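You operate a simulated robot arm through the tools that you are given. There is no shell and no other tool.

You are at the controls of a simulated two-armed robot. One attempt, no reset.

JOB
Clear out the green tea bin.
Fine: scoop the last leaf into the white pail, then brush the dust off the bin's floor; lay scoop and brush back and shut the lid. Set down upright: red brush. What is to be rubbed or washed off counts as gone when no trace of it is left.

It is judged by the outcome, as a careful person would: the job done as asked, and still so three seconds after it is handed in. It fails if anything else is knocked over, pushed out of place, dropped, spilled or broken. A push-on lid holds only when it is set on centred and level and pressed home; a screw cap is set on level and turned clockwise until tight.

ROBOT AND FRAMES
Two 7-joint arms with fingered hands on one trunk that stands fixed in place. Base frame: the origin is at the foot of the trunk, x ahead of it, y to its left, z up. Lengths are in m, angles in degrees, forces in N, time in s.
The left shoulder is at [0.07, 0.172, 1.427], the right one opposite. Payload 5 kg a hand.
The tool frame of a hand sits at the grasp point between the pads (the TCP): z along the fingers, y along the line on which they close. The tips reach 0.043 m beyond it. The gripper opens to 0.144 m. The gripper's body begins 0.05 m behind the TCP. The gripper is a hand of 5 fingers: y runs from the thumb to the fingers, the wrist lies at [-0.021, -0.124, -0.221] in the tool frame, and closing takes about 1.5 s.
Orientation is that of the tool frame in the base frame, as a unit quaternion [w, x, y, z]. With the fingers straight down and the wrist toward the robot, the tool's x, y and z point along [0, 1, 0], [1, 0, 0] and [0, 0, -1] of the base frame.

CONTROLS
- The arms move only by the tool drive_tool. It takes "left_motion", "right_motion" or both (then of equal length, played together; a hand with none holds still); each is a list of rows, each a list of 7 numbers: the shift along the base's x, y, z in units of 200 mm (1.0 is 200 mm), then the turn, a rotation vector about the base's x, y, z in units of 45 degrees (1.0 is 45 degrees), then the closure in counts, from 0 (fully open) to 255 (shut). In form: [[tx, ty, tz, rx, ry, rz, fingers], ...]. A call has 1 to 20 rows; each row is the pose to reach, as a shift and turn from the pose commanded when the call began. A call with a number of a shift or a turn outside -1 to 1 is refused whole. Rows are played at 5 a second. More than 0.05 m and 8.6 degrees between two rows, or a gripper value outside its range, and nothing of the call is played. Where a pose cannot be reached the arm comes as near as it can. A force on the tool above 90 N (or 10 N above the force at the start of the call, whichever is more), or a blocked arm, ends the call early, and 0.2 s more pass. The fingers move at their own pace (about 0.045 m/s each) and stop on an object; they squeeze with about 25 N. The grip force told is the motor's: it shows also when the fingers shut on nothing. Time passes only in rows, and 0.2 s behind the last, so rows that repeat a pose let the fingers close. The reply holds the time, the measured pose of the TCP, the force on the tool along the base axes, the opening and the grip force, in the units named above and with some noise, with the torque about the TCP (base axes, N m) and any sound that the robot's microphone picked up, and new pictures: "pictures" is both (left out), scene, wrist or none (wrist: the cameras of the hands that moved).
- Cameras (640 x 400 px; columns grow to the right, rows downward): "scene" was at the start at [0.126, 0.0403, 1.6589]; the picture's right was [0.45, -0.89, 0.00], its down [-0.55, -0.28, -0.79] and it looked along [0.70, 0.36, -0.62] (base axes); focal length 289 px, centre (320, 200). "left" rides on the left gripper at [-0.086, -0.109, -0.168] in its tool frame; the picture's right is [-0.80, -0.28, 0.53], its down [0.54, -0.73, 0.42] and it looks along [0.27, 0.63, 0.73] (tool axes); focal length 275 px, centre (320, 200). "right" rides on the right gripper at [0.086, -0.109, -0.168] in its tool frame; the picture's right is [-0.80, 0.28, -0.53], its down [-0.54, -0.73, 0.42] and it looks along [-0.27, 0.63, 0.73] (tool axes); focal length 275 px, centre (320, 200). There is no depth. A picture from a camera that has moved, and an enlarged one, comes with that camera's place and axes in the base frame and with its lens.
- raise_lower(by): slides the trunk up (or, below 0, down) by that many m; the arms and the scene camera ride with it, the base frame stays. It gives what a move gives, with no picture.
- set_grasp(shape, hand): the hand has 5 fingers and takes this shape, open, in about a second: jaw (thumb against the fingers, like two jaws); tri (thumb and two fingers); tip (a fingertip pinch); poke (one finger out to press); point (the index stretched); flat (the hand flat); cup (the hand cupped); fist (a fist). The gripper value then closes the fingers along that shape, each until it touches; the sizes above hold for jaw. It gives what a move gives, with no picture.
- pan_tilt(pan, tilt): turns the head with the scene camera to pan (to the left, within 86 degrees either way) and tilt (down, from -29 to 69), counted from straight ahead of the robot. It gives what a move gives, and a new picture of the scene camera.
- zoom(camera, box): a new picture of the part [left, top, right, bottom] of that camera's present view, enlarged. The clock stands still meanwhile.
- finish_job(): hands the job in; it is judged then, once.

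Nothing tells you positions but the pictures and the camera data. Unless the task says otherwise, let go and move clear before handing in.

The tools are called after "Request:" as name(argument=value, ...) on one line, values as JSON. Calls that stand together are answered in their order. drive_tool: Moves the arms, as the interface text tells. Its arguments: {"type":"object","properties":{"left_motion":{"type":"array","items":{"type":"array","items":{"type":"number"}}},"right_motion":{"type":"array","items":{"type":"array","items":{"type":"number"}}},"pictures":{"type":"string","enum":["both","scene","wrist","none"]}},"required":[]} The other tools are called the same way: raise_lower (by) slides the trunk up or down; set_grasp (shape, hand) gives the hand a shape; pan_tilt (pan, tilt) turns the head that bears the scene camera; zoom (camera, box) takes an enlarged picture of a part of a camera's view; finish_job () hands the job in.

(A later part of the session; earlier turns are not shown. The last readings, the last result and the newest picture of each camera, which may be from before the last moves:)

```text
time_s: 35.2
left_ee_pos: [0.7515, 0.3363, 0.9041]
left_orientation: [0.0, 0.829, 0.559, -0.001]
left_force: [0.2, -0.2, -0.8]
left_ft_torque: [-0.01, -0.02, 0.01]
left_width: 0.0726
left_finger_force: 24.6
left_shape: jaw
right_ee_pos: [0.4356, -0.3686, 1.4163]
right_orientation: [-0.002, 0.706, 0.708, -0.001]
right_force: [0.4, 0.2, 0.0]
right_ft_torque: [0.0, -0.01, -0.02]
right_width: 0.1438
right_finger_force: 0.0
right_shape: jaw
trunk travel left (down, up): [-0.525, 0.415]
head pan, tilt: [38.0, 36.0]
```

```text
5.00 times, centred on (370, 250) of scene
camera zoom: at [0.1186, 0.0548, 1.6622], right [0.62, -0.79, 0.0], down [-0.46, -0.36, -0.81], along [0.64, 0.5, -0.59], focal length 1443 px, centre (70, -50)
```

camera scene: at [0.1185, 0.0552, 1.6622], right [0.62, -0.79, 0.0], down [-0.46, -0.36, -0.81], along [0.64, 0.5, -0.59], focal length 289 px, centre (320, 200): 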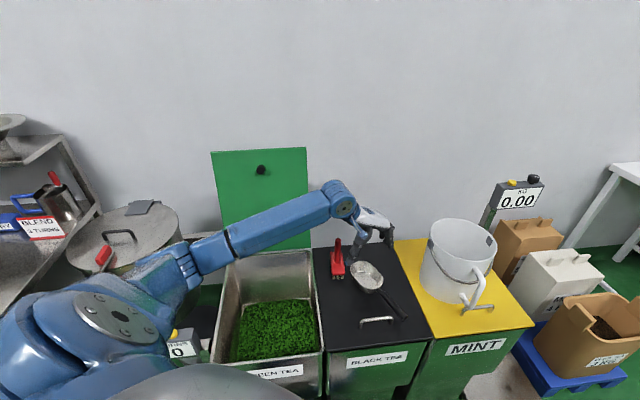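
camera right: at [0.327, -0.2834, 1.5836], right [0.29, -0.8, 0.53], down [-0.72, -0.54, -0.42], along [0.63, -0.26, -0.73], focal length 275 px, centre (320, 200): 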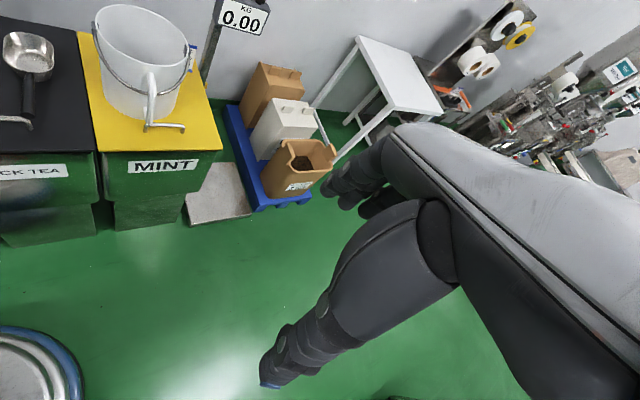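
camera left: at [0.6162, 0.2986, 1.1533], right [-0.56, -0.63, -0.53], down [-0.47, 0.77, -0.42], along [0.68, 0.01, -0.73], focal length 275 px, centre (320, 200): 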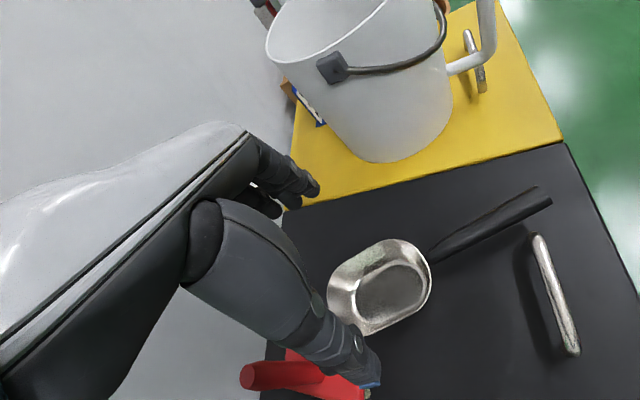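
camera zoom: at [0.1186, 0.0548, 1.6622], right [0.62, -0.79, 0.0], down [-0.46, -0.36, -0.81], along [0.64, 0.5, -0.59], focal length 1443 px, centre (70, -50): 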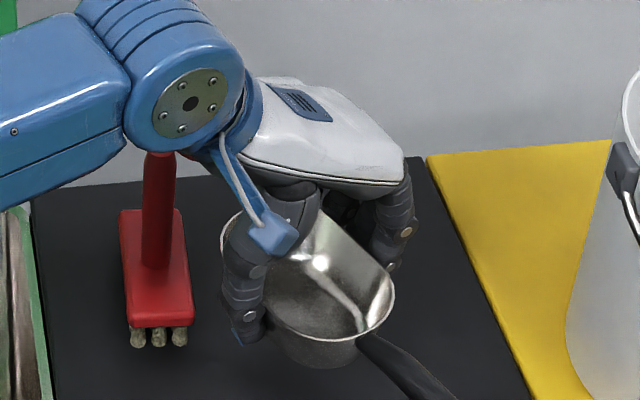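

The bowl hold is rigid and level. I'll lift over the rim and bring the scoop above the green bin to see the leaf closely.

Request:
drive_tool(left_motion=[[0, 0, 0.2, 0, 0, 0, 255], [0, 0, 0.4, 0, 0, 0, 255], [-0.1, 0.1, 0.6, 0, 0, 0, 255], [-0.25, 0.25, 0.7, 0, 0, 0.08, 255], [-0.4, 0.4, 0.75, 0, 0, 0.16, 255], [-0.55, 0.55, 0.75, 0, 0, 0.24, 255], [-0.7, 0.7, 0.75, 0, 0, 0.32, 255], [-0.85, 0.85, 0.75, 0, 0, 0.4, 255], [-1.0, 1.0, 0.75, 0, 0, 0.489, 255]], pictures="both")

```text
time_s: 37.2
left_ee_pos: [0.5461, 0.5374, 1.0524]
left_orientation: [0.001, 0.707, 0.707, -0.001]
left_force: [-6.2, -0.2, -11.8]
left_ft_torque: [-0.15, -0.49, 0.08]
left_width: 0.0728
left_finger_force: 24.8
left_shape: jaw
right_ee_pos: [0.4329, -0.3676, 1.4162]
right_orientation: [-0.001, 0.707, 0.707, -0.001]
right_force: [-1.1, -0.1, 0.4]
right_ft_torque: [-0.04, -0.01, 0.01]
right_width: 0.1437
right_finger_force: 0.1
right_shape: jaw
trunk travel left (down, up): [-0.525, 0.415]
head pan, tilt: [38.0, 36.0]
camera scene: at [0.1165, 0.0561, 1.6621], right [0.61, -0.79, 0.0], down [-0.46, -0.36, -0.81], along [0.64, 0.5, -0.59], focal length 289 px, centre (320, 200)
camera left: at [0.4373, 0.4525, 1.221], right [-0.29, -0.8, -0.53], down [-0.73, 0.54, -0.42], along [0.63, 0.26, -0.73], focal length 275 px, centre (320, 200)
```

scene: 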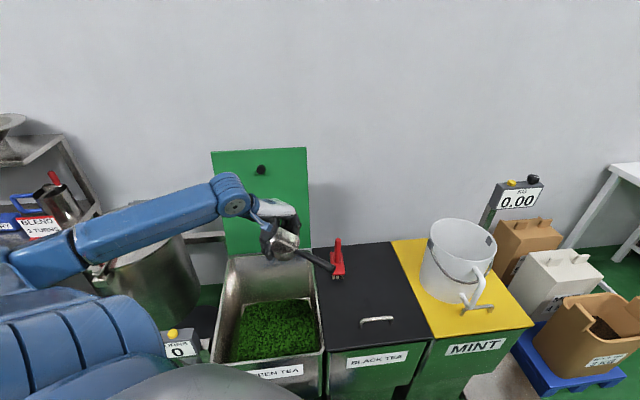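
left: 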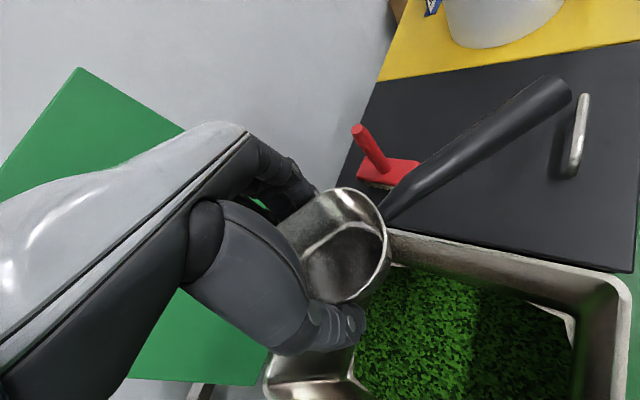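

A force shows on the tool, possibly only from the motion. I'll hold still and re-read it.

Request:
drive_tool(left_motion=[[0, 0, 0, 0, 0, 0, 255], [0, 0, 0, 0, 0, 0, 255]], pictures="none")

Request:
zoom(camera="left", box=[320, 200, 640, 400])

Request:
zoom(camera="scene", box=[200, 140, 360, 380])

```text
time_s: 37.8
left_ee_pos: [0.5461, 0.5364, 1.0541]
left_orientation: [0.0, 0.707, 0.707, -0.001]
left_force: [0.1, 0.7, -1.5]
left_ft_torque: [-0.03, -0.04, 0.02]
left_width: 0.0733
left_finger_force: 24.7
left_shape: jaw
right_ee_pos: [0.4346, -0.3679, 1.4155]
right_orientation: [0.0, 0.706, 0.708, 0.0]
right_force: [0.9, 0.7, 0.5]
right_ft_torque: [-0.05, -0.01, 0.02]
right_width: 0.1438
right_finger_force: 0.1
right_shape: jaw
trunk travel left (down, up): [-0.525, 0.415]
head pan, tilt: [38.0, 36.0]
```

```text
2.00 times, centred on (480, 300) of left
camera zoom: at [0.4375, 0.4525, 1.2217], right [-0.28, -0.8, -0.53], down [-0.73, 0.54, -0.42], along [0.63, 0.27, -0.73], focal length 551 px, centre (0, 0)
```

zoom: 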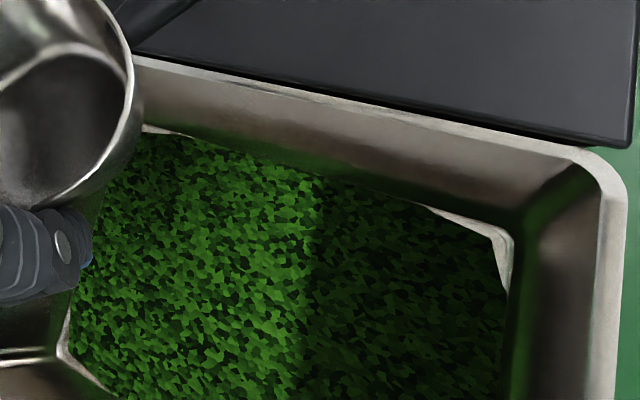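

```text
1.67 times, centred on (280, 260) of scene
camera zoom: at [0.1172, 0.0552, 1.6623], right [0.62, -0.79, 0.0], down [-0.46, -0.36, -0.81], along [0.64, 0.5, -0.59], focal length 481 px, centre (387, 100)
```

zoom: 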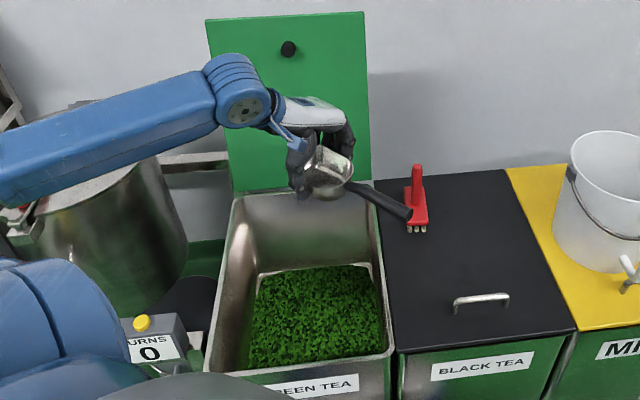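

The force was only transient. To reach the bin floor I need the shoulders lower, so I'll raise the scoop a bit and then slide the trunk down in steps.

Request:
drive_tool(left_motion=[[0, 0, 0.2, 0, 0, 0, 255], [0, 0, 0.4, 0, 0, 0, 255], [0, 0, 0.6, 0, 0, 0, 255]], pictures="none")

Request:
raise_lower(by=-0.1)

Request:
zoom(camera="scene", box=[0, 0, 640, 400])

```text
time_s: 38.6
left_ee_pos: [0.5483, 0.5383, 1.1749]
left_orientation: [0.0, 0.707, 0.707, -0.001]
left_force: [0.8, 0.5, -1.7]
left_ft_torque: [0.02, 0.01, -0.01]
left_width: 0.073
left_finger_force: 25.3
left_shape: jaw
right_ee_pos: [0.4351, -0.3691, 1.4158]
right_orientation: [-0.002, 0.707, 0.707, 0.0]
right_force: [0.3, 0.2, -0.8]
right_ft_torque: [-0.05, 0.02, 0.01]
right_width: 0.1439
right_finger_force: 0.2
right_shape: jaw
trunk travel left (down, up): [-0.525, 0.415]
head pan, tilt: [38.0, 36.0]
```

```text
time_s: 39.9
left_ee_pos: [0.5486, 0.5377, 1.0749]
left_orientation: [0.0, 0.707, 0.707, 0.0]
left_force: [-0.1, -0.5, -1.5]
left_ft_torque: [-0.03, 0.0, 0.03]
left_width: 0.0728
left_finger_force: 25.4
left_shape: jaw
right_ee_pos: [0.4353, -0.3679, 1.3163]
right_orientation: [-0.002, 0.706, 0.708, -0.001]
right_force: [-0.6, 1.1, 1.0]
right_ft_torque: [-0.02, 0.0, 0.01]
right_width: 0.1439
right_finger_force: 0.0
right_shape: jaw
trunk travel left (down, up): [-0.425, 0.515]
head pan, tilt: [38.0, 36.0]
```

```text
1.00 times, centred on (320, 200) of scene (not enlarged: the box is as wide or as high as the picture)
camera zoom: at [0.1179, 0.0548, 1.5623], right [0.62, -0.79, 0.0], down [-0.46, -0.36, -0.81], along [0.64, 0.5, -0.59], focal length 289 px, centre (320, 200)
```

zoom: 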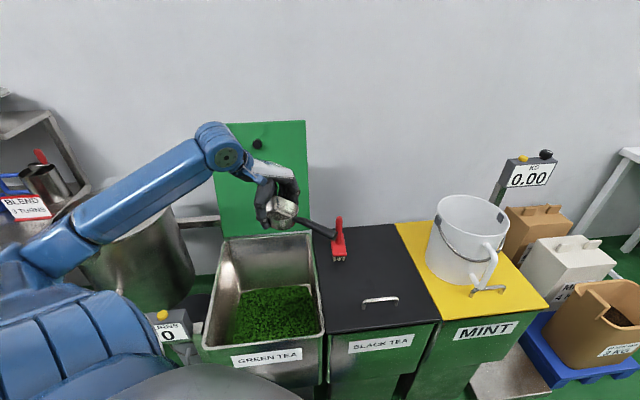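

The readout shows about −1.6 N, the scoop's weight, so I can weigh each scoopful. I'll lower the trunk another 10 cm.

Request:
raise_lower(by=-0.1)

Request:
pan_tilt(pan=38, tilt=40)

```text
time_s: 41.2
left_ee_pos: [0.5481, 0.5367, 0.976]
left_orientation: [-0.001, 0.707, 0.707, 0.0]
left_force: [-0.3, -0.1, -1.3]
left_ft_torque: [-0.03, -0.04, -0.01]
left_width: 0.0728
left_finger_force: 25.6
left_shape: jaw
right_ee_pos: [0.4341, -0.3698, 1.2164]
right_orientation: [-0.002, 0.706, 0.708, -0.001]
right_force: [0.0, -0.8, 0.1]
right_ft_torque: [0.01, -0.02, 0.04]
right_width: 0.144
right_finger_force: 0.1
right_shape: jaw
trunk travel left (down, up): [-0.325, 0.615]
head pan, tilt: [38.0, 36.0]
```

```text
time_s: 41.9
left_ee_pos: [0.5471, 0.5375, 0.9748]
left_orientation: [0.0, 0.707, 0.707, 0.0]
left_force: [0.9, -0.5, -0.9]
left_ft_torque: [-0.02, 0.0, 0.01]
left_width: 0.0726
left_finger_force: 25.0
left_shape: jaw
right_ee_pos: [0.4348, -0.3687, 1.2159]
right_orientation: [-0.001, 0.707, 0.707, 0.0]
right_force: [0.6, -0.1, 0.0]
right_ft_torque: [-0.03, 0.02, 0.0]
right_width: 0.144
right_finger_force: 0.0
right_shape: jaw
trunk travel left (down, up): [-0.325, 0.615]
head pan, tilt: [38.0, 40.0]
camera scene: at [0.1161, 0.0533, 1.4562], right [0.62, -0.79, 0.0], down [-0.51, -0.4, -0.77], along [0.6, 0.47, -0.64], focal length 289 px, centre (320, 200)
```

scene: 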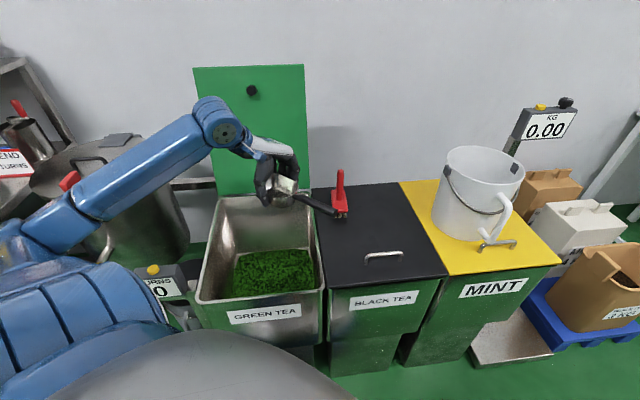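

The arm is lower now. I'll yaw the scoop to point toward the back of the bin and pitch its nose down, still above the rim.

Request:
drive_tool(left_motion=[[-0.03, -0.05, -0.08, 0, 0, -0.13, 255], [-0.06, -0.1, -0.16, 0, 0, -0.27, 255], [-0.09, -0.15, -0.24, 0, 0, -0.4, 255], [-0.11, -0.2, -0.31, 0, 0, -0.53, 255], [-0.135, -0.2375, -0.375, 0, 0, -0.667, 255]], pictures="none")

Request:
drive_tool(left_motion=[[0, 0, 0, -0.135, 0.078, 0, 255], [0, 0, 0, -0.27, 0.156, 0, 255], [0, 0, 0, -0.404, 0.233, 0, 255], [0, 0, 0, -0.54, 0.311, 0, 255], [0, 0, 0, -0.674, 0.389, 0, 255]], pictures="both")

```text
time_s: 43.1
left_ee_pos: [0.521, 0.4909, 0.8979]
left_orientation: [0.0, 0.867, 0.498, 0.0]
left_force: [-0.2, -0.5, -1.7]
left_ft_torque: [-0.02, -0.01, -0.02]
left_width: 0.073
left_finger_force: 24.8
left_shape: jaw
right_ee_pos: [0.4363, -0.3695, 1.2163]
right_orientation: [-0.001, 0.707, 0.707, -0.001]
right_force: [0.2, -0.4, 0.3]
right_ft_torque: [0.0, 0.0, 0.02]
right_width: 0.144
right_finger_force: 0.0
right_shape: jaw
trunk travel left (down, up): [-0.325, 0.615]
head pan, tilt: [38.0, 40.0]
```

```text
time_s: 44.3
left_ee_pos: [0.5214, 0.4907, 0.9]
left_orientation: [0.151, 0.826, 0.476, -0.262]
left_force: [0.5, -1.1, -2.0]
left_ft_torque: [0.04, -0.03, 0.03]
left_width: 0.0729
left_finger_force: 25.2
left_shape: jaw
right_ee_pos: [0.4357, -0.3688, 1.216]
right_orientation: [-0.001, 0.707, 0.708, -0.002]
right_force: [0.1, -0.3, -0.5]
right_ft_torque: [-0.05, 0.01, -0.01]
right_width: 0.1441
right_finger_force: 0.0
right_shape: jaw
trunk travel left (down, up): [-0.325, 0.615]
head pan, tilt: [38.0, 40.0]
camera scene: at [0.1166, 0.0537, 1.4562], right [0.62, -0.79, 0.0], down [-0.51, -0.4, -0.77], along [0.6, 0.47, -0.64], focal length 289 px, centre (320, 200)
camera left: at [0.4401, 0.5682, 1.0855], right [-0.73, -0.69, 0.02], down [-0.53, 0.54, -0.66], along [0.44, -0.49, -0.75], focal length 275 px, centre (320, 200)
```

scene: 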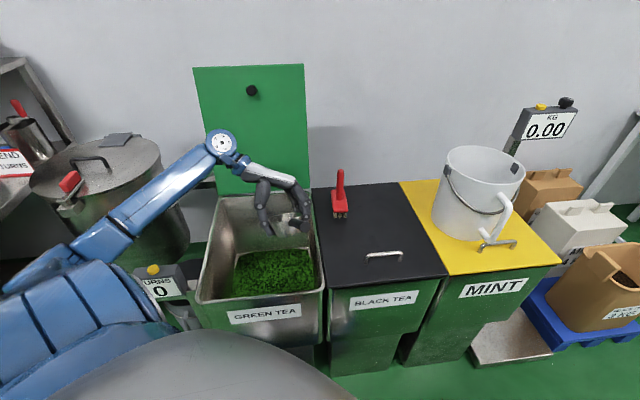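
left: 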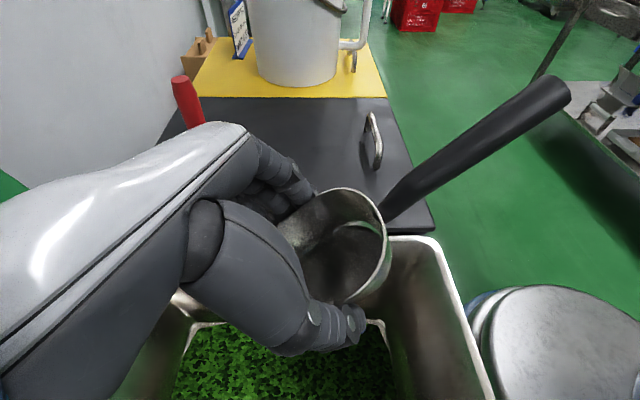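

The pitch works and the scoop stays rigid. I'll descend into the bin in steps, watching the force.

Request:
drive_tool(left_motion=[[0, 0, -0.2, 0, 0, 0, 255], [0, 0, -0.4, 0, 0, 0, 255], [0, 0, -0.6, 0, 0, 0, 255], [0, 0, -0.8, 0, 0, 0, 255], [0, 0, -1.0, 0, 0, 0, 255]], pictures="none")

Request:
drive_tool(left_motion=[[0, 0, -0.15, 0, 0, 0, 255], [0, 0, -0.3, 0, 0, 0, 255], [0, 0, -0.45, 0, 0, 0, 255]], pictures="both")

```text
time_s: 45.5
left_ee_pos: [0.5219, 0.4945, 0.7013]
left_orientation: [0.15, 0.826, 0.477, -0.26]
left_force: [0.0, -0.3, 0.1]
left_ft_torque: [0.0, 0.03, -0.03]
left_width: 0.0729
left_finger_force: 25.2
left_shape: jaw
right_ee_pos: [0.4358, -0.3686, 1.2156]
right_orientation: [-0.001, 0.707, 0.708, -0.001]
right_force: [0.5, 0.3, -0.1]
right_ft_torque: [0.0, 0.0, -0.01]
right_width: 0.1439
right_finger_force: 0.0
right_shape: jaw
trunk travel left (down, up): [-0.325, 0.615]
head pan, tilt: [38.0, 40.0]
```

```text
time_s: 46.3
left_ee_pos: [0.5262, 0.4962, 0.6337]
left_orientation: [0.146, 0.831, 0.478, -0.245]
left_force: [-0.6, 0.2, -0.8]
left_ft_torque: [0.04, -0.01, 0.0]
left_width: 0.0727
left_finger_force: 25.3
left_shape: jaw
right_ee_pos: [0.4295, -0.3754, 1.2192]
right_orientation: [-0.002, 0.706, 0.708, 0.005]
right_force: [-0.2, 0.0, 0.3]
right_ft_torque: [-0.06, -0.02, -0.03]
right_width: 0.1439
right_finger_force: 0.1
right_shape: jaw
trunk travel left (down, up): [-0.325, 0.615]
head pan, tilt: [38.0, 40.0]
camera scene: at [0.1081, 0.0445, 1.4607], right [0.62, -0.79, 0.0], down [-0.5, -0.39, -0.77], along [0.61, 0.48, -0.64], focal length 289 px, centre (320, 200)
camera left: at [0.4398, 0.5698, 0.8187], right [-0.72, -0.69, -0.01], down [-0.51, 0.55, -0.66], along [0.46, -0.47, -0.75], focal length 275 px, centre (320, 200)
```

scene: 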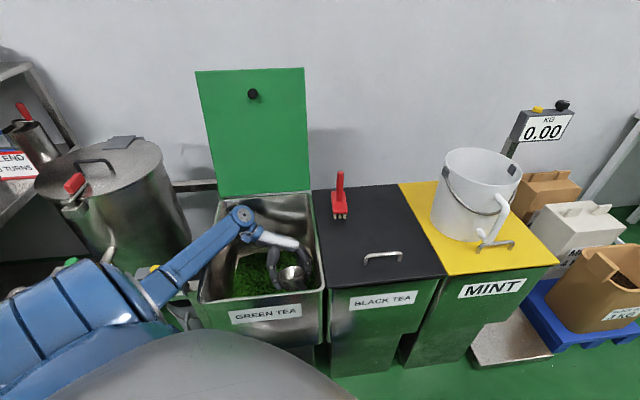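
left: 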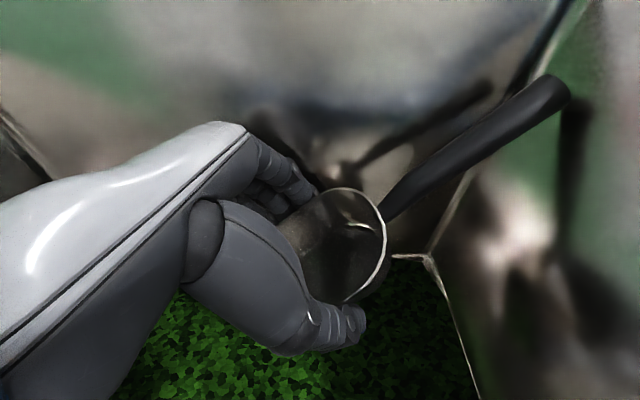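

The head camera shifted slightly, so the forearm is probably pressing on the bin's front-left rim. I'll back up, raise the trunk so the arm comes down more steeply, and try again.

Request:
drive_tool(left_motion=[[0, 0, 0.2, 0, 0, 0, 255], [0, 0, 0.4, 0, 0, 0, 255], [0, 0, 0.6, 0, 0, 0, 255], [0, 0, 0.8, 0, 0, 0, 255], [0, 0, 0.95, 0, 0, 0, 255]], pictures="scene")

Request:
zoom(camera="scene", box=[20, 140, 340, 340])

```text
time_s: 47.5
left_ee_pos: [0.518, 0.4906, 0.8007]
left_orientation: [0.15, 0.826, 0.476, -0.262]
left_force: [-0.3, -0.2, -0.8]
left_ft_torque: [0.02, 0.0, 0.03]
left_width: 0.0728
left_finger_force: 24.7
left_shape: jaw
right_ee_pos: [0.4355, -0.3689, 1.2157]
right_orientation: [-0.002, 0.706, 0.708, -0.001]
right_force: [-0.3, -0.3, -0.3]
right_ft_torque: [0.0, -0.04, 0.01]
right_width: 0.1441
right_finger_force: 0.1
right_shape: jaw
trunk travel left (down, up): [-0.325, 0.615]
head pan, tilt: [38.0, 40.0]
camera scene: at [0.1156, 0.0526, 1.4562], right [0.62, -0.79, 0.0], down [-0.51, -0.4, -0.77], along [0.6, 0.47, -0.64], focal length 289 px, centre (320, 200)
```

scene: 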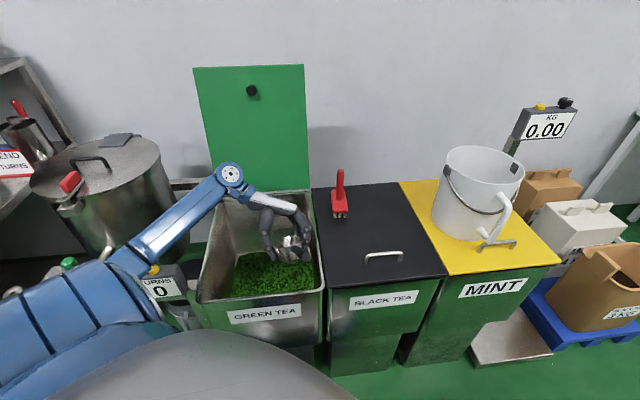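

```text
2.00 times, centred on (180, 240) of scene
camera zoom: at [0.1156, 0.0526, 1.4562], right [0.62, -0.79, 0.0], down [-0.51, -0.4, -0.77], along [0.6, 0.47, -0.64], focal length 577 px, centre (600, 120)
```

zoom: 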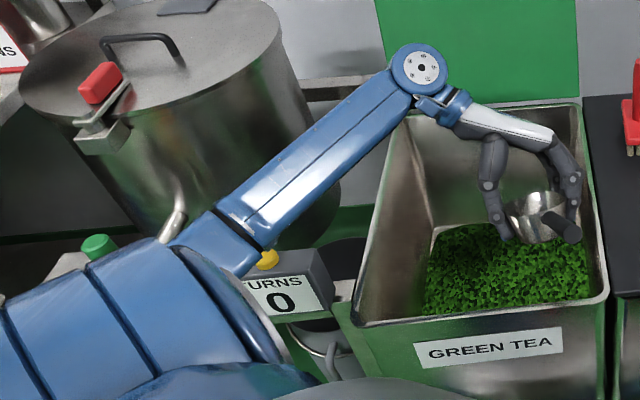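

The bin hasn't shifted. The forearm passes close to the TURNS box, so I raise the trunk for clearance.

Request:
raise_lower(by=0.13)

Request:
drive_tool(left_motion=[[0, 0, -0.2, 0, 0, 0, 255], [0, 0, -0.4, 0, 0, 0, 255], [0, 0, -0.6, 0, 0, 0, 255], [0, 0, -0.8, 0, 0, 0, 255], [0, 0, -1.0, 0, 0, 0, 255]], pictures="scene")

Request:
zoom(camera="scene", box=[20, 140, 340, 340])

```text
time_s: 49.1
left_ee_pos: [0.521, 0.491, 0.9294]
left_orientation: [0.15, 0.826, 0.475, -0.261]
left_force: [-0.1, 0.1, -2.0]
left_ft_torque: [0.04, -0.01, -0.02]
left_width: 0.0726
left_finger_force: 25.6
left_shape: jaw
right_ee_pos: [0.4353, -0.3693, 1.3447]
right_orientation: [-0.002, 0.706, 0.708, -0.001]
right_force: [-0.1, -0.2, -0.4]
right_ft_torque: [-0.03, 0.01, -0.01]
right_width: 0.1438
right_finger_force: 0.0
right_shape: jaw
trunk travel left (down, up): [-0.455, 0.485]
head pan, tilt: [38.0, 40.0]
```

```text
time_s: 50.3
left_ee_pos: [0.5211, 0.4901, 0.7298]
left_orientation: [0.151, 0.826, 0.477, -0.26]
left_force: [0.4, 1.2, -1.3]
left_ft_torque: [0.03, -0.02, 0.02]
left_width: 0.0723
left_finger_force: 25.2
left_shape: jaw
right_ee_pos: [0.4364, -0.3685, 1.3461]
right_orientation: [-0.001, 0.707, 0.707, 0.0]
right_force: [-0.1, -0.3, 0.6]
right_ft_torque: [0.01, 0.03, 0.03]
right_width: 0.1438
right_finger_force: 0.1
right_shape: jaw
trunk travel left (down, up): [-0.455, 0.485]
head pan, tilt: [38.0, 40.0]
camera scene: at [0.1171, 0.0538, 1.5862], right [0.62, -0.79, 0.0], down [-0.51, -0.4, -0.77], along [0.6, 0.47, -0.64], focal length 289 px, centre (320, 200)
```

scene: 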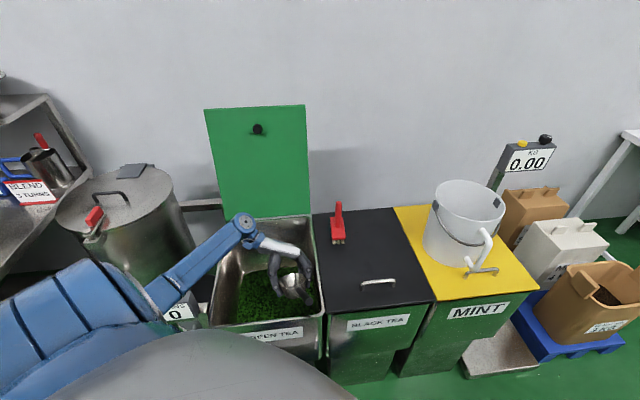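

```text
2.00 times, centred on (180, 240) of scene
camera zoom: at [0.1171, 0.0538, 1.5862], right [0.62, -0.79, 0.0], down [-0.51, -0.4, -0.77], along [0.6, 0.47, -0.64], focal length 577 px, centre (600, 120)
```

zoom: 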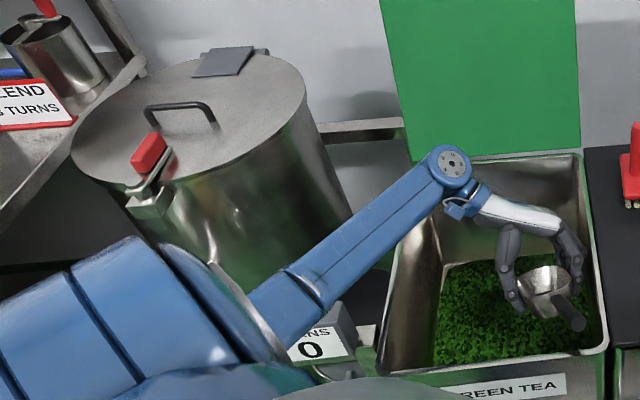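

The arm now comes down more steeply. I'll go on down toward the leaf in small steps.

Request:
drive_tool(left_motion=[[0, 0, -0.15, 0, 0, 0, 255], [0, 0, -0.3, 0, 0, 0, 255], [0, 0, -0.45, 0, 0, 0, 255]], pictures="none")

Request:
drive_tool(left_motion=[[0, 0, -0.1, 0, 0, 0, 255], [0, 0, -0.2, 0, 0, 0, 255]], pictures="both")

Request:
zoom(camera="scene", box=[140, 180, 340, 340])

```text
time_s: 51.1
left_ee_pos: [0.5227, 0.4909, 0.6385]
left_orientation: [0.151, 0.826, 0.477, -0.26]
left_force: [0.2, 0.4, -0.7]
left_ft_torque: [0.01, -0.03, 0.0]
left_width: 0.0726
left_finger_force: 24.7
left_shape: jaw
right_ee_pos: [0.436, -0.3695, 1.3471]
right_orientation: [-0.001, 0.706, 0.708, -0.001]
right_force: [0.3, -0.5, 0.6]
right_ft_torque: [-0.01, 0.02, -0.01]
right_width: 0.1438
right_finger_force: 0.1
right_shape: jaw
trunk travel left (down, up): [-0.455, 0.485]
head pan, tilt: [38.0, 40.0]
```

```text
time_s: 51.7
left_ee_pos: [0.5228, 0.4896, 0.5991]
left_orientation: [0.151, 0.826, 0.476, -0.26]
left_force: [-0.1, 0.1, -1.8]
left_ft_torque: [0.02, 0.02, -0.02]
left_width: 0.0725
left_finger_force: 25.0
left_shape: jaw
right_ee_pos: [0.4367, -0.3689, 1.3461]
right_orientation: [-0.001, 0.707, 0.707, -0.002]
right_force: [-0.3, -0.6, 0.2]
right_ft_torque: [-0.04, 0.0, 0.03]
right_width: 0.144
right_finger_force: 0.1
right_shape: jaw
trunk travel left (down, up): [-0.455, 0.485]
head pan, tilt: [38.0, 40.0]
camera scene: at [0.1169, 0.0534, 1.5862], right [0.62, -0.79, 0.0], down [-0.51, -0.4, -0.77], along [0.6, 0.47, -0.64], focal length 289 px, centre (320, 200)
camera left: at [0.4415, 0.5676, 0.7858], right [-0.73, -0.69, 0.02], down [-0.53, 0.54, -0.66], along [0.44, -0.49, -0.75], focal length 275 px, centre (320, 200)
```

scene: 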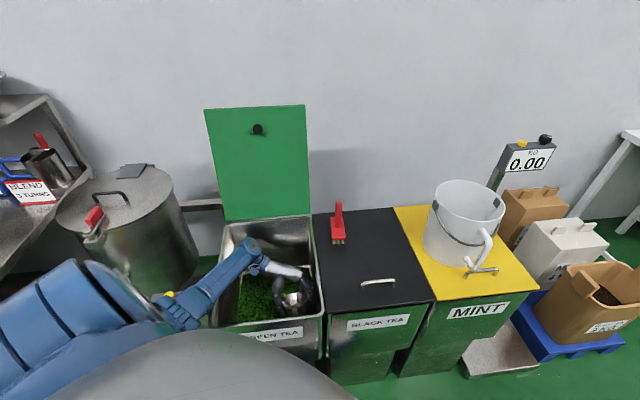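
left: 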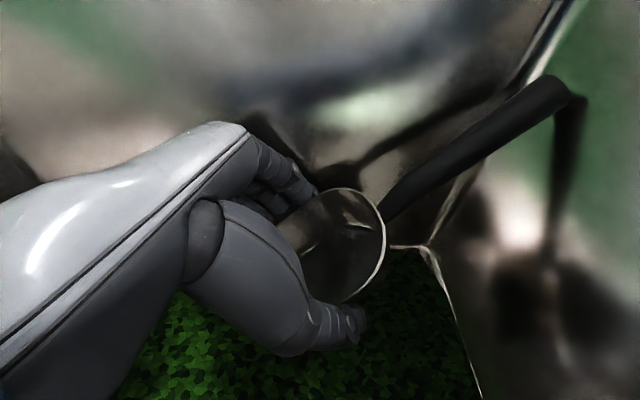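

```text
2.50 times, centred on (240, 260) of scene
camera zoom: at [0.1169, 0.0534, 1.5862], right [0.62, -0.79, 0.0], down [-0.51, -0.4, -0.77], along [0.6, 0.47, -0.64], focal length 722 px, centre (520, 50)
```

zoom: 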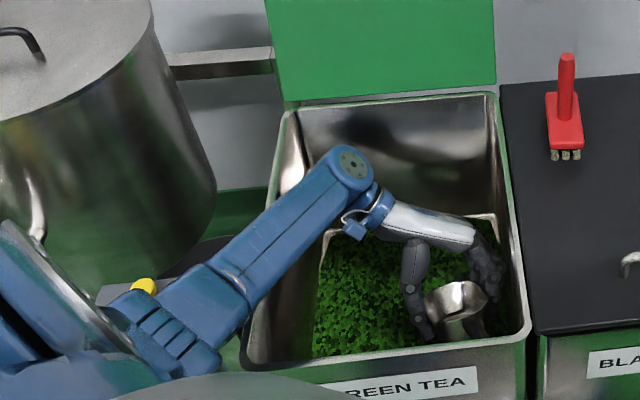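

Still no contact. I'll lower further toward the leaf, checking the force.

Request:
drive_tool(left_motion=[[0, 0, -0.08, 0, 0, 0, 255], [0, 0, -0.15, 0, 0, 0, 255], [0, 0, -0.2, 0, 0, 0, 255]], pictures="wrist")

Request:
zoom(camera="scene", box=[200, 220, 320, 320])

```text
time_s: 52.5
left_ee_pos: [0.5192, 0.4901, 0.5584]
left_orientation: [0.151, 0.826, 0.477, -0.26]
left_force: [0.1, 0.0, -1.1]
left_ft_torque: [0.02, -0.02, 0.01]
left_width: 0.0728
left_finger_force: 24.7
left_shape: jaw
right_ee_pos: [0.4357, -0.3681, 1.3452]
right_orientation: [-0.002, 0.706, 0.708, 0.0]
right_force: [0.5, 0.6, 1.2]
right_ft_torque: [-0.01, 0.05, 0.01]
right_width: 0.1441
right_finger_force: 0.1
right_shape: jaw
trunk travel left (down, up): [-0.455, 0.485]
head pan, tilt: [38.0, 40.0]
camera left: at [0.4377, 0.568, 0.7444], right [-0.73, -0.69, 0.02], down [-0.53, 0.54, -0.66], along [0.44, -0.49, -0.75], focal length 275 px, centre (320, 200)
```

left: 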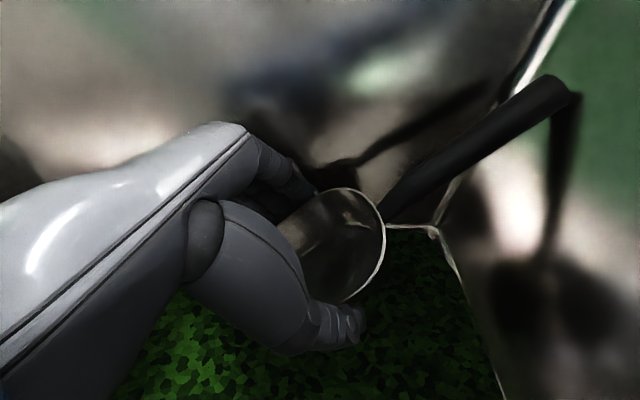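

```text
4.00 times, centred on (260, 270) of scene
camera zoom: at [0.1162, 0.0533, 1.5862], right [0.62, -0.79, 0.0], down [-0.51, -0.4, -0.77], along [0.6, 0.47, -0.64], focal length 1155 px, centre (560, -80)
```

zoom: 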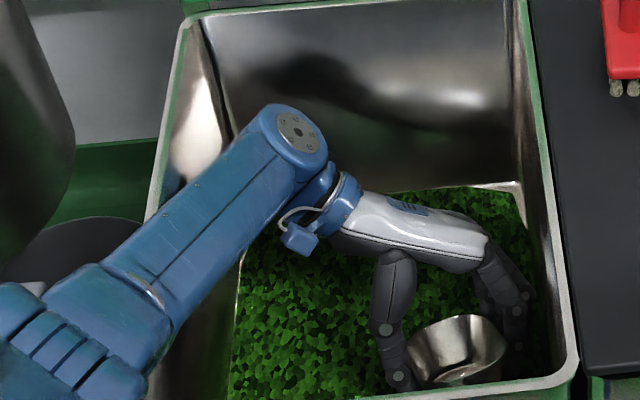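

The scoop's lower edge is right at the leaf. I'll press it in slightly and push forward about 8 cm.

Request:
drive_tool(left_motion=[[0, 0, -0.04, 0, 0, 0, 255], [0, 0, -0.07, 0, 0, 0, 255], [0.05, 0.087, -0.07, 0, 0, 0, 255], [0.1, 0.173, -0.07, 0, 0, 0, 255], [0.15, 0.26, -0.07, 0, 0, 0, 255], [0.2, 0.346, -0.07, 0, 0, 0, 255]], pictures="wrist")

Request:
zoom(camera="scene", box=[200, 220, 320, 320])

```text
time_s: 53.9
left_ee_pos: [0.5416, 0.5351, 0.5579]
left_orientation: [0.15, 0.827, 0.476, -0.26]
left_force: [-0.2, 0.3, -1.1]
left_ft_torque: [0.0, -0.04, 0.01]
left_width: 0.0726
left_finger_force: 25.2
left_shape: jaw
left hand out of reach, approached as far as the arm can: row 5, 6
right_ee_pos: [0.4357, -0.3686, 1.3459]
right_orientation: [-0.002, 0.707, 0.708, -0.001]
right_force: [-0.7, -0.2, 1.0]
right_ft_torque: [0.0, 0.02, -0.01]
right_width: 0.1439
right_finger_force: 0.1
right_shape: jaw
trunk travel left (down, up): [-0.455, 0.485]
head pan, tilt: [38.0, 40.0]
camera left: at [0.4605, 0.6132, 0.7421], right [-0.73, -0.69, 0.02], down [-0.53, 0.54, -0.66], along [0.44, -0.49, -0.75], focal length 275 px, centre (320, 200)
```

left: 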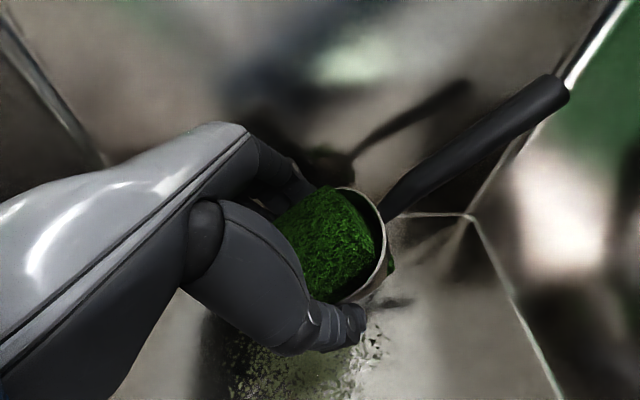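

```text
4.00 times, centred on (260, 270) of scene
camera zoom: at [0.116, 0.0532, 1.5862], right [0.62, -0.79, 0.0], down [-0.51, -0.4, -0.77], along [0.6, 0.47, -0.64], focal length 1155 px, centre (560, -80)
```

zoom: 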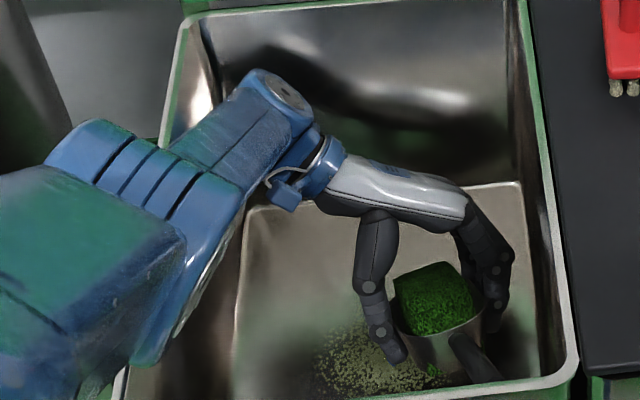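

One pass has filled the scoop, and the floor now shows only dust. I'll level the scoop and raise it gently so nothing spills.

Request:
drive_tool(left_motion=[[-0.02, -0.035, 0.05, 0.135, -0.078, 0, 255], [-0.05, -0.087, 0.1, 0.27, -0.156, 0, 255], [-0.08, -0.14, 0.15, 0.404, -0.233, 0, 255], [-0.1, -0.17, 0.2, 0.54, -0.311, 0, 255], [-0.1, -0.17, 0.25, 0.674, -0.389, 0, 255]], pictures="wrist")

Request:
zoom(camera="scene", box=[200, 220, 320, 320])

```text
time_s: 55.1
left_ee_pos: [0.5221, 0.5042, 0.6054]
left_orientation: [-0.001, 0.866, 0.5, 0.002]
left_force: [11.4, 16.6, -4.9]
left_ft_torque: [0.27, -0.12, 0.35]
left_width: 0.0727
left_finger_force: 24.4
left_shape: jaw
right_ee_pos: [0.4358, -0.3686, 1.346]
right_orientation: [-0.001, 0.708, 0.707, -0.001]
right_force: [-0.5, -0.5, 0.6]
right_ft_torque: [0.04, -0.04, -0.01]
right_width: 0.1439
right_finger_force: 0.0
right_shape: jaw
trunk travel left (down, up): [-0.455, 0.485]
head pan, tilt: [38.0, 40.0]
camera left: at [0.3861, 0.484, 0.7729], right [-0.64, -0.55, -0.54], down [-0.36, 0.83, -0.42], along [0.68, -0.08, -0.73], focal length 275 px, centre (320, 200)
```

left: 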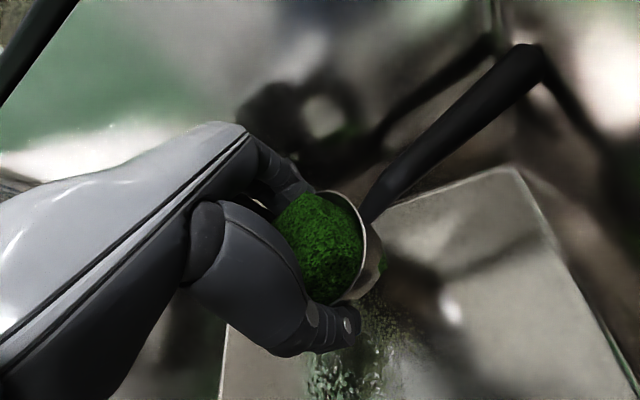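

```text
4.00 times, centred on (260, 270) of scene
camera zoom: at [0.1158, 0.0543, 1.5861], right [0.62, -0.79, 0.0], down [-0.51, -0.4, -0.77], along [0.6, 0.47, -0.64], focal length 1155 px, centre (560, -80)
```

zoom: 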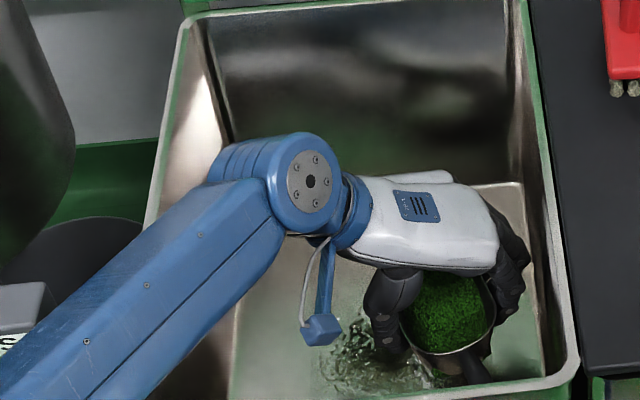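

The handle end is pressing on the bin's front wall. I'll ease forward 3 cm and lift out.

Request:
drive_tool(left_motion=[[0.04, 0.07, 0.03, 0, 0, 0, 255], [0.075, 0.13, 0.15, 0, 0, 0, 255], [0.075, 0.13, 0.3, 0, 0, 0, 255], [0.075, 0.13, 0.5, 0, 0, 0, 255], [0.075, 0.13, 0.7, 0, 0, 0, 255], [0.075, 0.13, 0.9, 0, 0, 0, 255]], pictures="both")

Request:
zoom(camera="scene", box=[190, 200, 330, 330])

Request:
zoom(camera="left", box=[160, 120, 560, 400])

```text
time_s: 56.5
left_ee_pos: [0.5367, 0.5306, 0.7861]
left_orientation: [0.001, 0.866, 0.499, -0.001]
left_force: [-0.4, -1.4, -1.3]
left_ft_torque: [0.03, -0.05, -0.02]
left_width: 0.0727
left_finger_force: 25.4
left_shape: jaw
right_ee_pos: [0.4348, -0.3685, 1.3453]
right_orientation: [-0.001, 0.706, 0.708, -0.001]
right_force: [0.7, 0.2, -0.4]
right_ft_torque: [0.05, 0.03, -0.05]
right_width: 0.1437
right_finger_force: 0.0
right_shape: jaw
trunk travel left (down, up): [-0.455, 0.485]
head pan, tilt: [38.0, 40.0]
camera scene: at [0.1157, 0.0529, 1.5861], right [0.62, -0.79, 0.0], down [-0.51, -0.4, -0.77], along [0.6, 0.47, -0.64], focal length 289 px, centre (320, 200)
camera left: at [0.4002, 0.5095, 0.9533], right [-0.65, -0.55, -0.53], down [-0.36, 0.83, -0.42], along [0.68, -0.08, -0.73], focal length 275 px, centre (320, 200)
```

scene: 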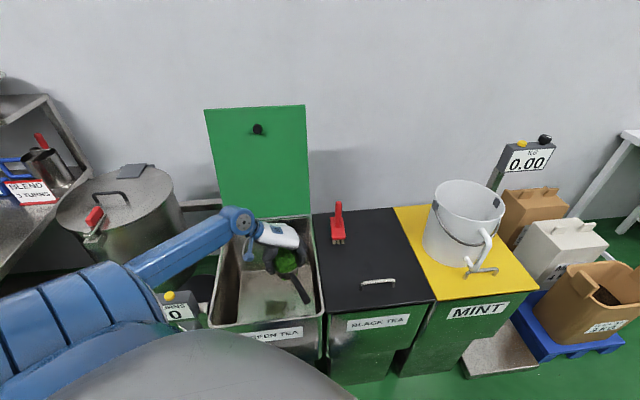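
left: 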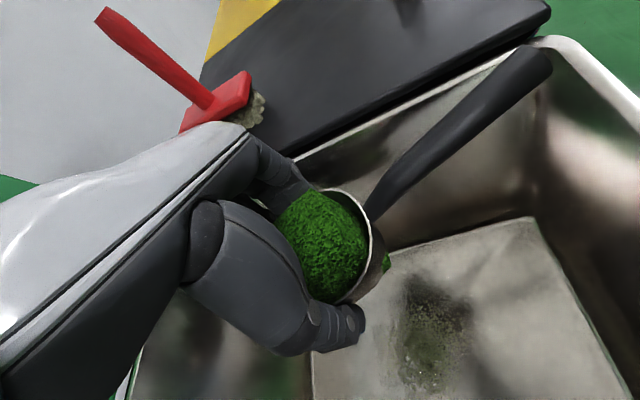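

```text
3.08 times, centred on (260, 265) of scene
camera zoom: at [0.1157, 0.0529, 1.5861], right [0.62, -0.79, 0.0], down [-0.51, -0.4, -0.77], along [0.6, 0.47, -0.64], focal length 888 px, centre (505, 0)
```

zoom: 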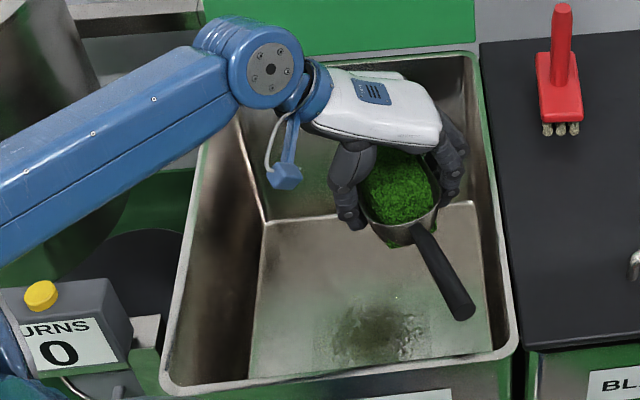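

```text
1.43 times, centred on (360, 260) of left
camera zoom: at [0.4002, 0.5095, 0.9533], right [-0.65, -0.55, -0.53], down [-0.36, 0.83, -0.42], along [0.68, -0.08, -0.73], focal length 393 px, centre (263, 114)
```

zoom: 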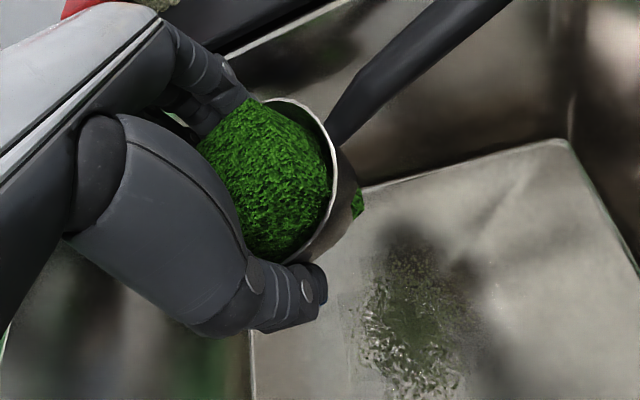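

The scoop holds all the leaf in a heap, and the bin floor shows only a dust patch. I'll lift higher and carry the scoop level toward the pail.

Request:
drive_tool(left_motion=[[0, 0, 0.2, 0, 0, 0, 255], [0, 0, 0.4, 0, 0, 0, 255], [0, 0, 0.6, 0, 0, 0, 255], [0, 0, 0.8, 0, 0, 0, 255], [0, 0, 1.0, 0, 0, 0, 255]], pictures="none")

Request:
drive_tool(left_motion=[[0.1, -0.1, 0.15, 0, 0, 0, 255], [0.2, -0.2, 0.3, 0, 0, 0, 255], [0.3, -0.3, 0.45, 0, 0, 0, 255], [0.4, -0.4, 0.6, 0, 0, 0, 255], [0.55, -0.55, 0.7, 0, 0, 0, 255], [0.7, -0.7, 0.75, 0, 0, 0, 255], [0.85, -0.85, 0.75, 0, 0, 0, 255], [1.0, -1.0, 0.75, 0, 0, 0, 255]], pictures="both")

```text
time_s: 57.7
left_ee_pos: [0.5385, 0.5265, 0.9895]
left_orientation: [-0.001, 0.867, 0.499, -0.001]
left_force: [0.3, -0.2, -1.6]
left_ft_torque: [0.0, 0.0, 0.0]
left_width: 0.0727
left_finger_force: 24.4
left_shape: jaw
right_ee_pos: [0.4354, -0.3691, 1.3453]
right_orientation: [-0.002, 0.707, 0.708, -0.001]
right_force: [-0.5, 0.4, 0.5]
right_ft_torque: [0.01, 0.03, -0.02]
right_width: 0.1439
right_finger_force: 0.0
right_shape: jaw
trunk travel left (down, up): [-0.455, 0.485]
head pan, tilt: [38.0, 40.0]
```

```text
time_s: 59.5
left_ee_pos: [0.7412, 0.3304, 1.1344]
left_orientation: [0.0, 0.865, 0.501, -0.001]
left_force: [0.3, 0.1, -1.7]
left_ft_torque: [-0.04, 0.03, 0.03]
left_width: 0.0726
left_finger_force: 25.2
left_shape: jaw
right_ee_pos: [0.4387, -0.3693, 1.3444]
right_orientation: [-0.003, 0.706, 0.708, -0.001]
right_force: [1.1, 0.1, -0.3]
right_ft_torque: [0.0, 0.04, 0.03]
right_width: 0.144
right_finger_force: 0.1
right_shape: jaw
trunk travel left (down, up): [-0.455, 0.485]
head pan, tilt: [38.0, 40.0]
camera scene: at [0.1185, 0.0521, 1.5861], right [0.62, -0.79, 0.0], down [-0.51, -0.4, -0.77], along [0.6, 0.47, -0.64], focal length 289 px, centre (320, 200)
camera left: at [0.6044, 0.3116, 1.3024], right [-0.64, -0.55, -0.53], down [-0.36, 0.83, -0.42], along [0.67, -0.08, -0.73], focal length 275 px, centre (320, 200)
```

scene: 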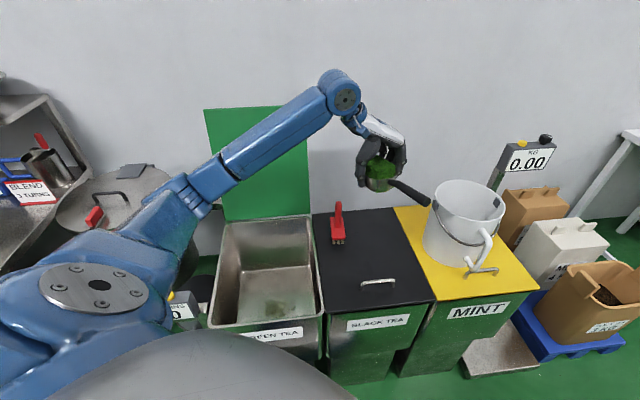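
left: 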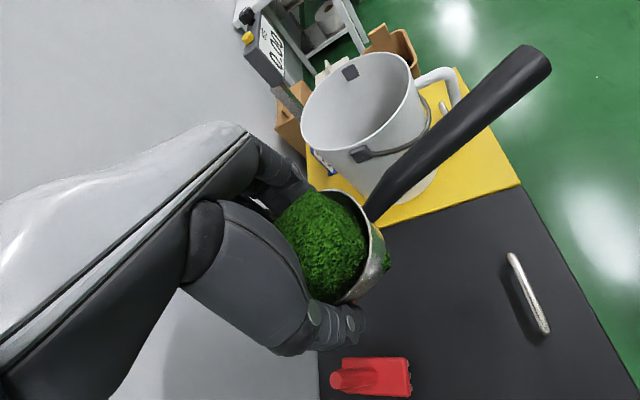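

The scoop is over the black lid, still full. I'll zoom to refine the pail position and check the bin floor.

Request:
zoom(camera="scene", box=[410, 160, 530, 285])

Request:
zoom(camera="scene", box=[200, 210, 330, 330])

Request:
zoom(camera="left", box=[280, 20, 480, 220])

```text
3.20 times, centred on (470, 222) of scene
camera zoom: at [0.1185, 0.0521, 1.5861], right [0.62, -0.79, 0.0], down [-0.51, -0.4, -0.77], along [0.6, 0.47, -0.64], focal length 924 px, centre (-160, 128)
```

zoom: 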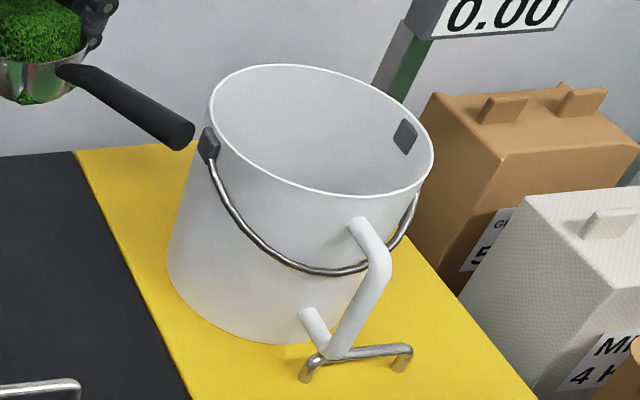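

```text
3.33 times, centred on (265, 270) of scene
camera zoom: at [0.1185, 0.0521, 1.5861], right [0.62, -0.79, 0.0], down [-0.51, -0.4, -0.77], along [0.6, 0.47, -0.64], focal length 962 px, centre (503, -33)
```

zoom: 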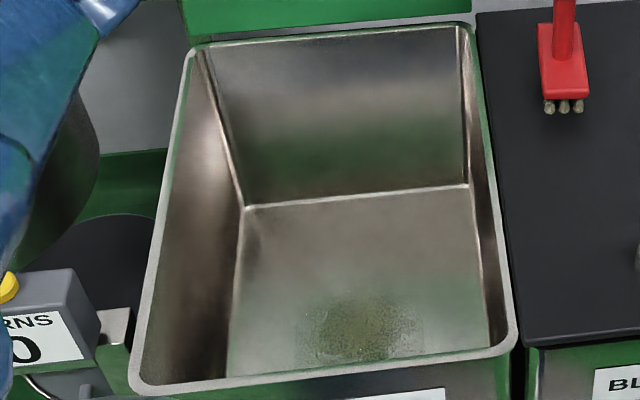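

```text
2.00 times, centred on (380, 120) of left
camera zoom: at [0.6044, 0.3116, 1.3024], right [-0.64, -0.55, -0.53], down [-0.36, 0.83, -0.42], along [0.67, -0.08, -0.73], focal length 551 px, centre (200, 360)
```

zoom: 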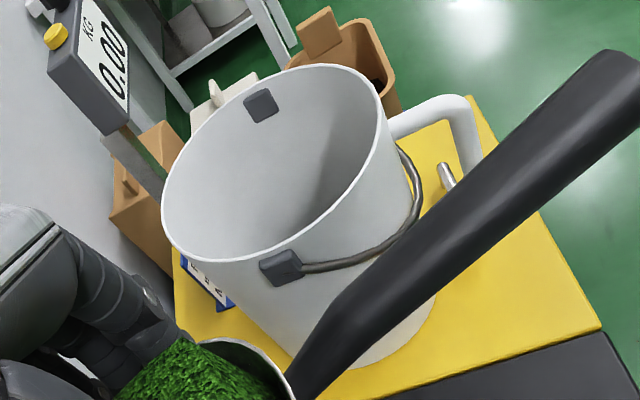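

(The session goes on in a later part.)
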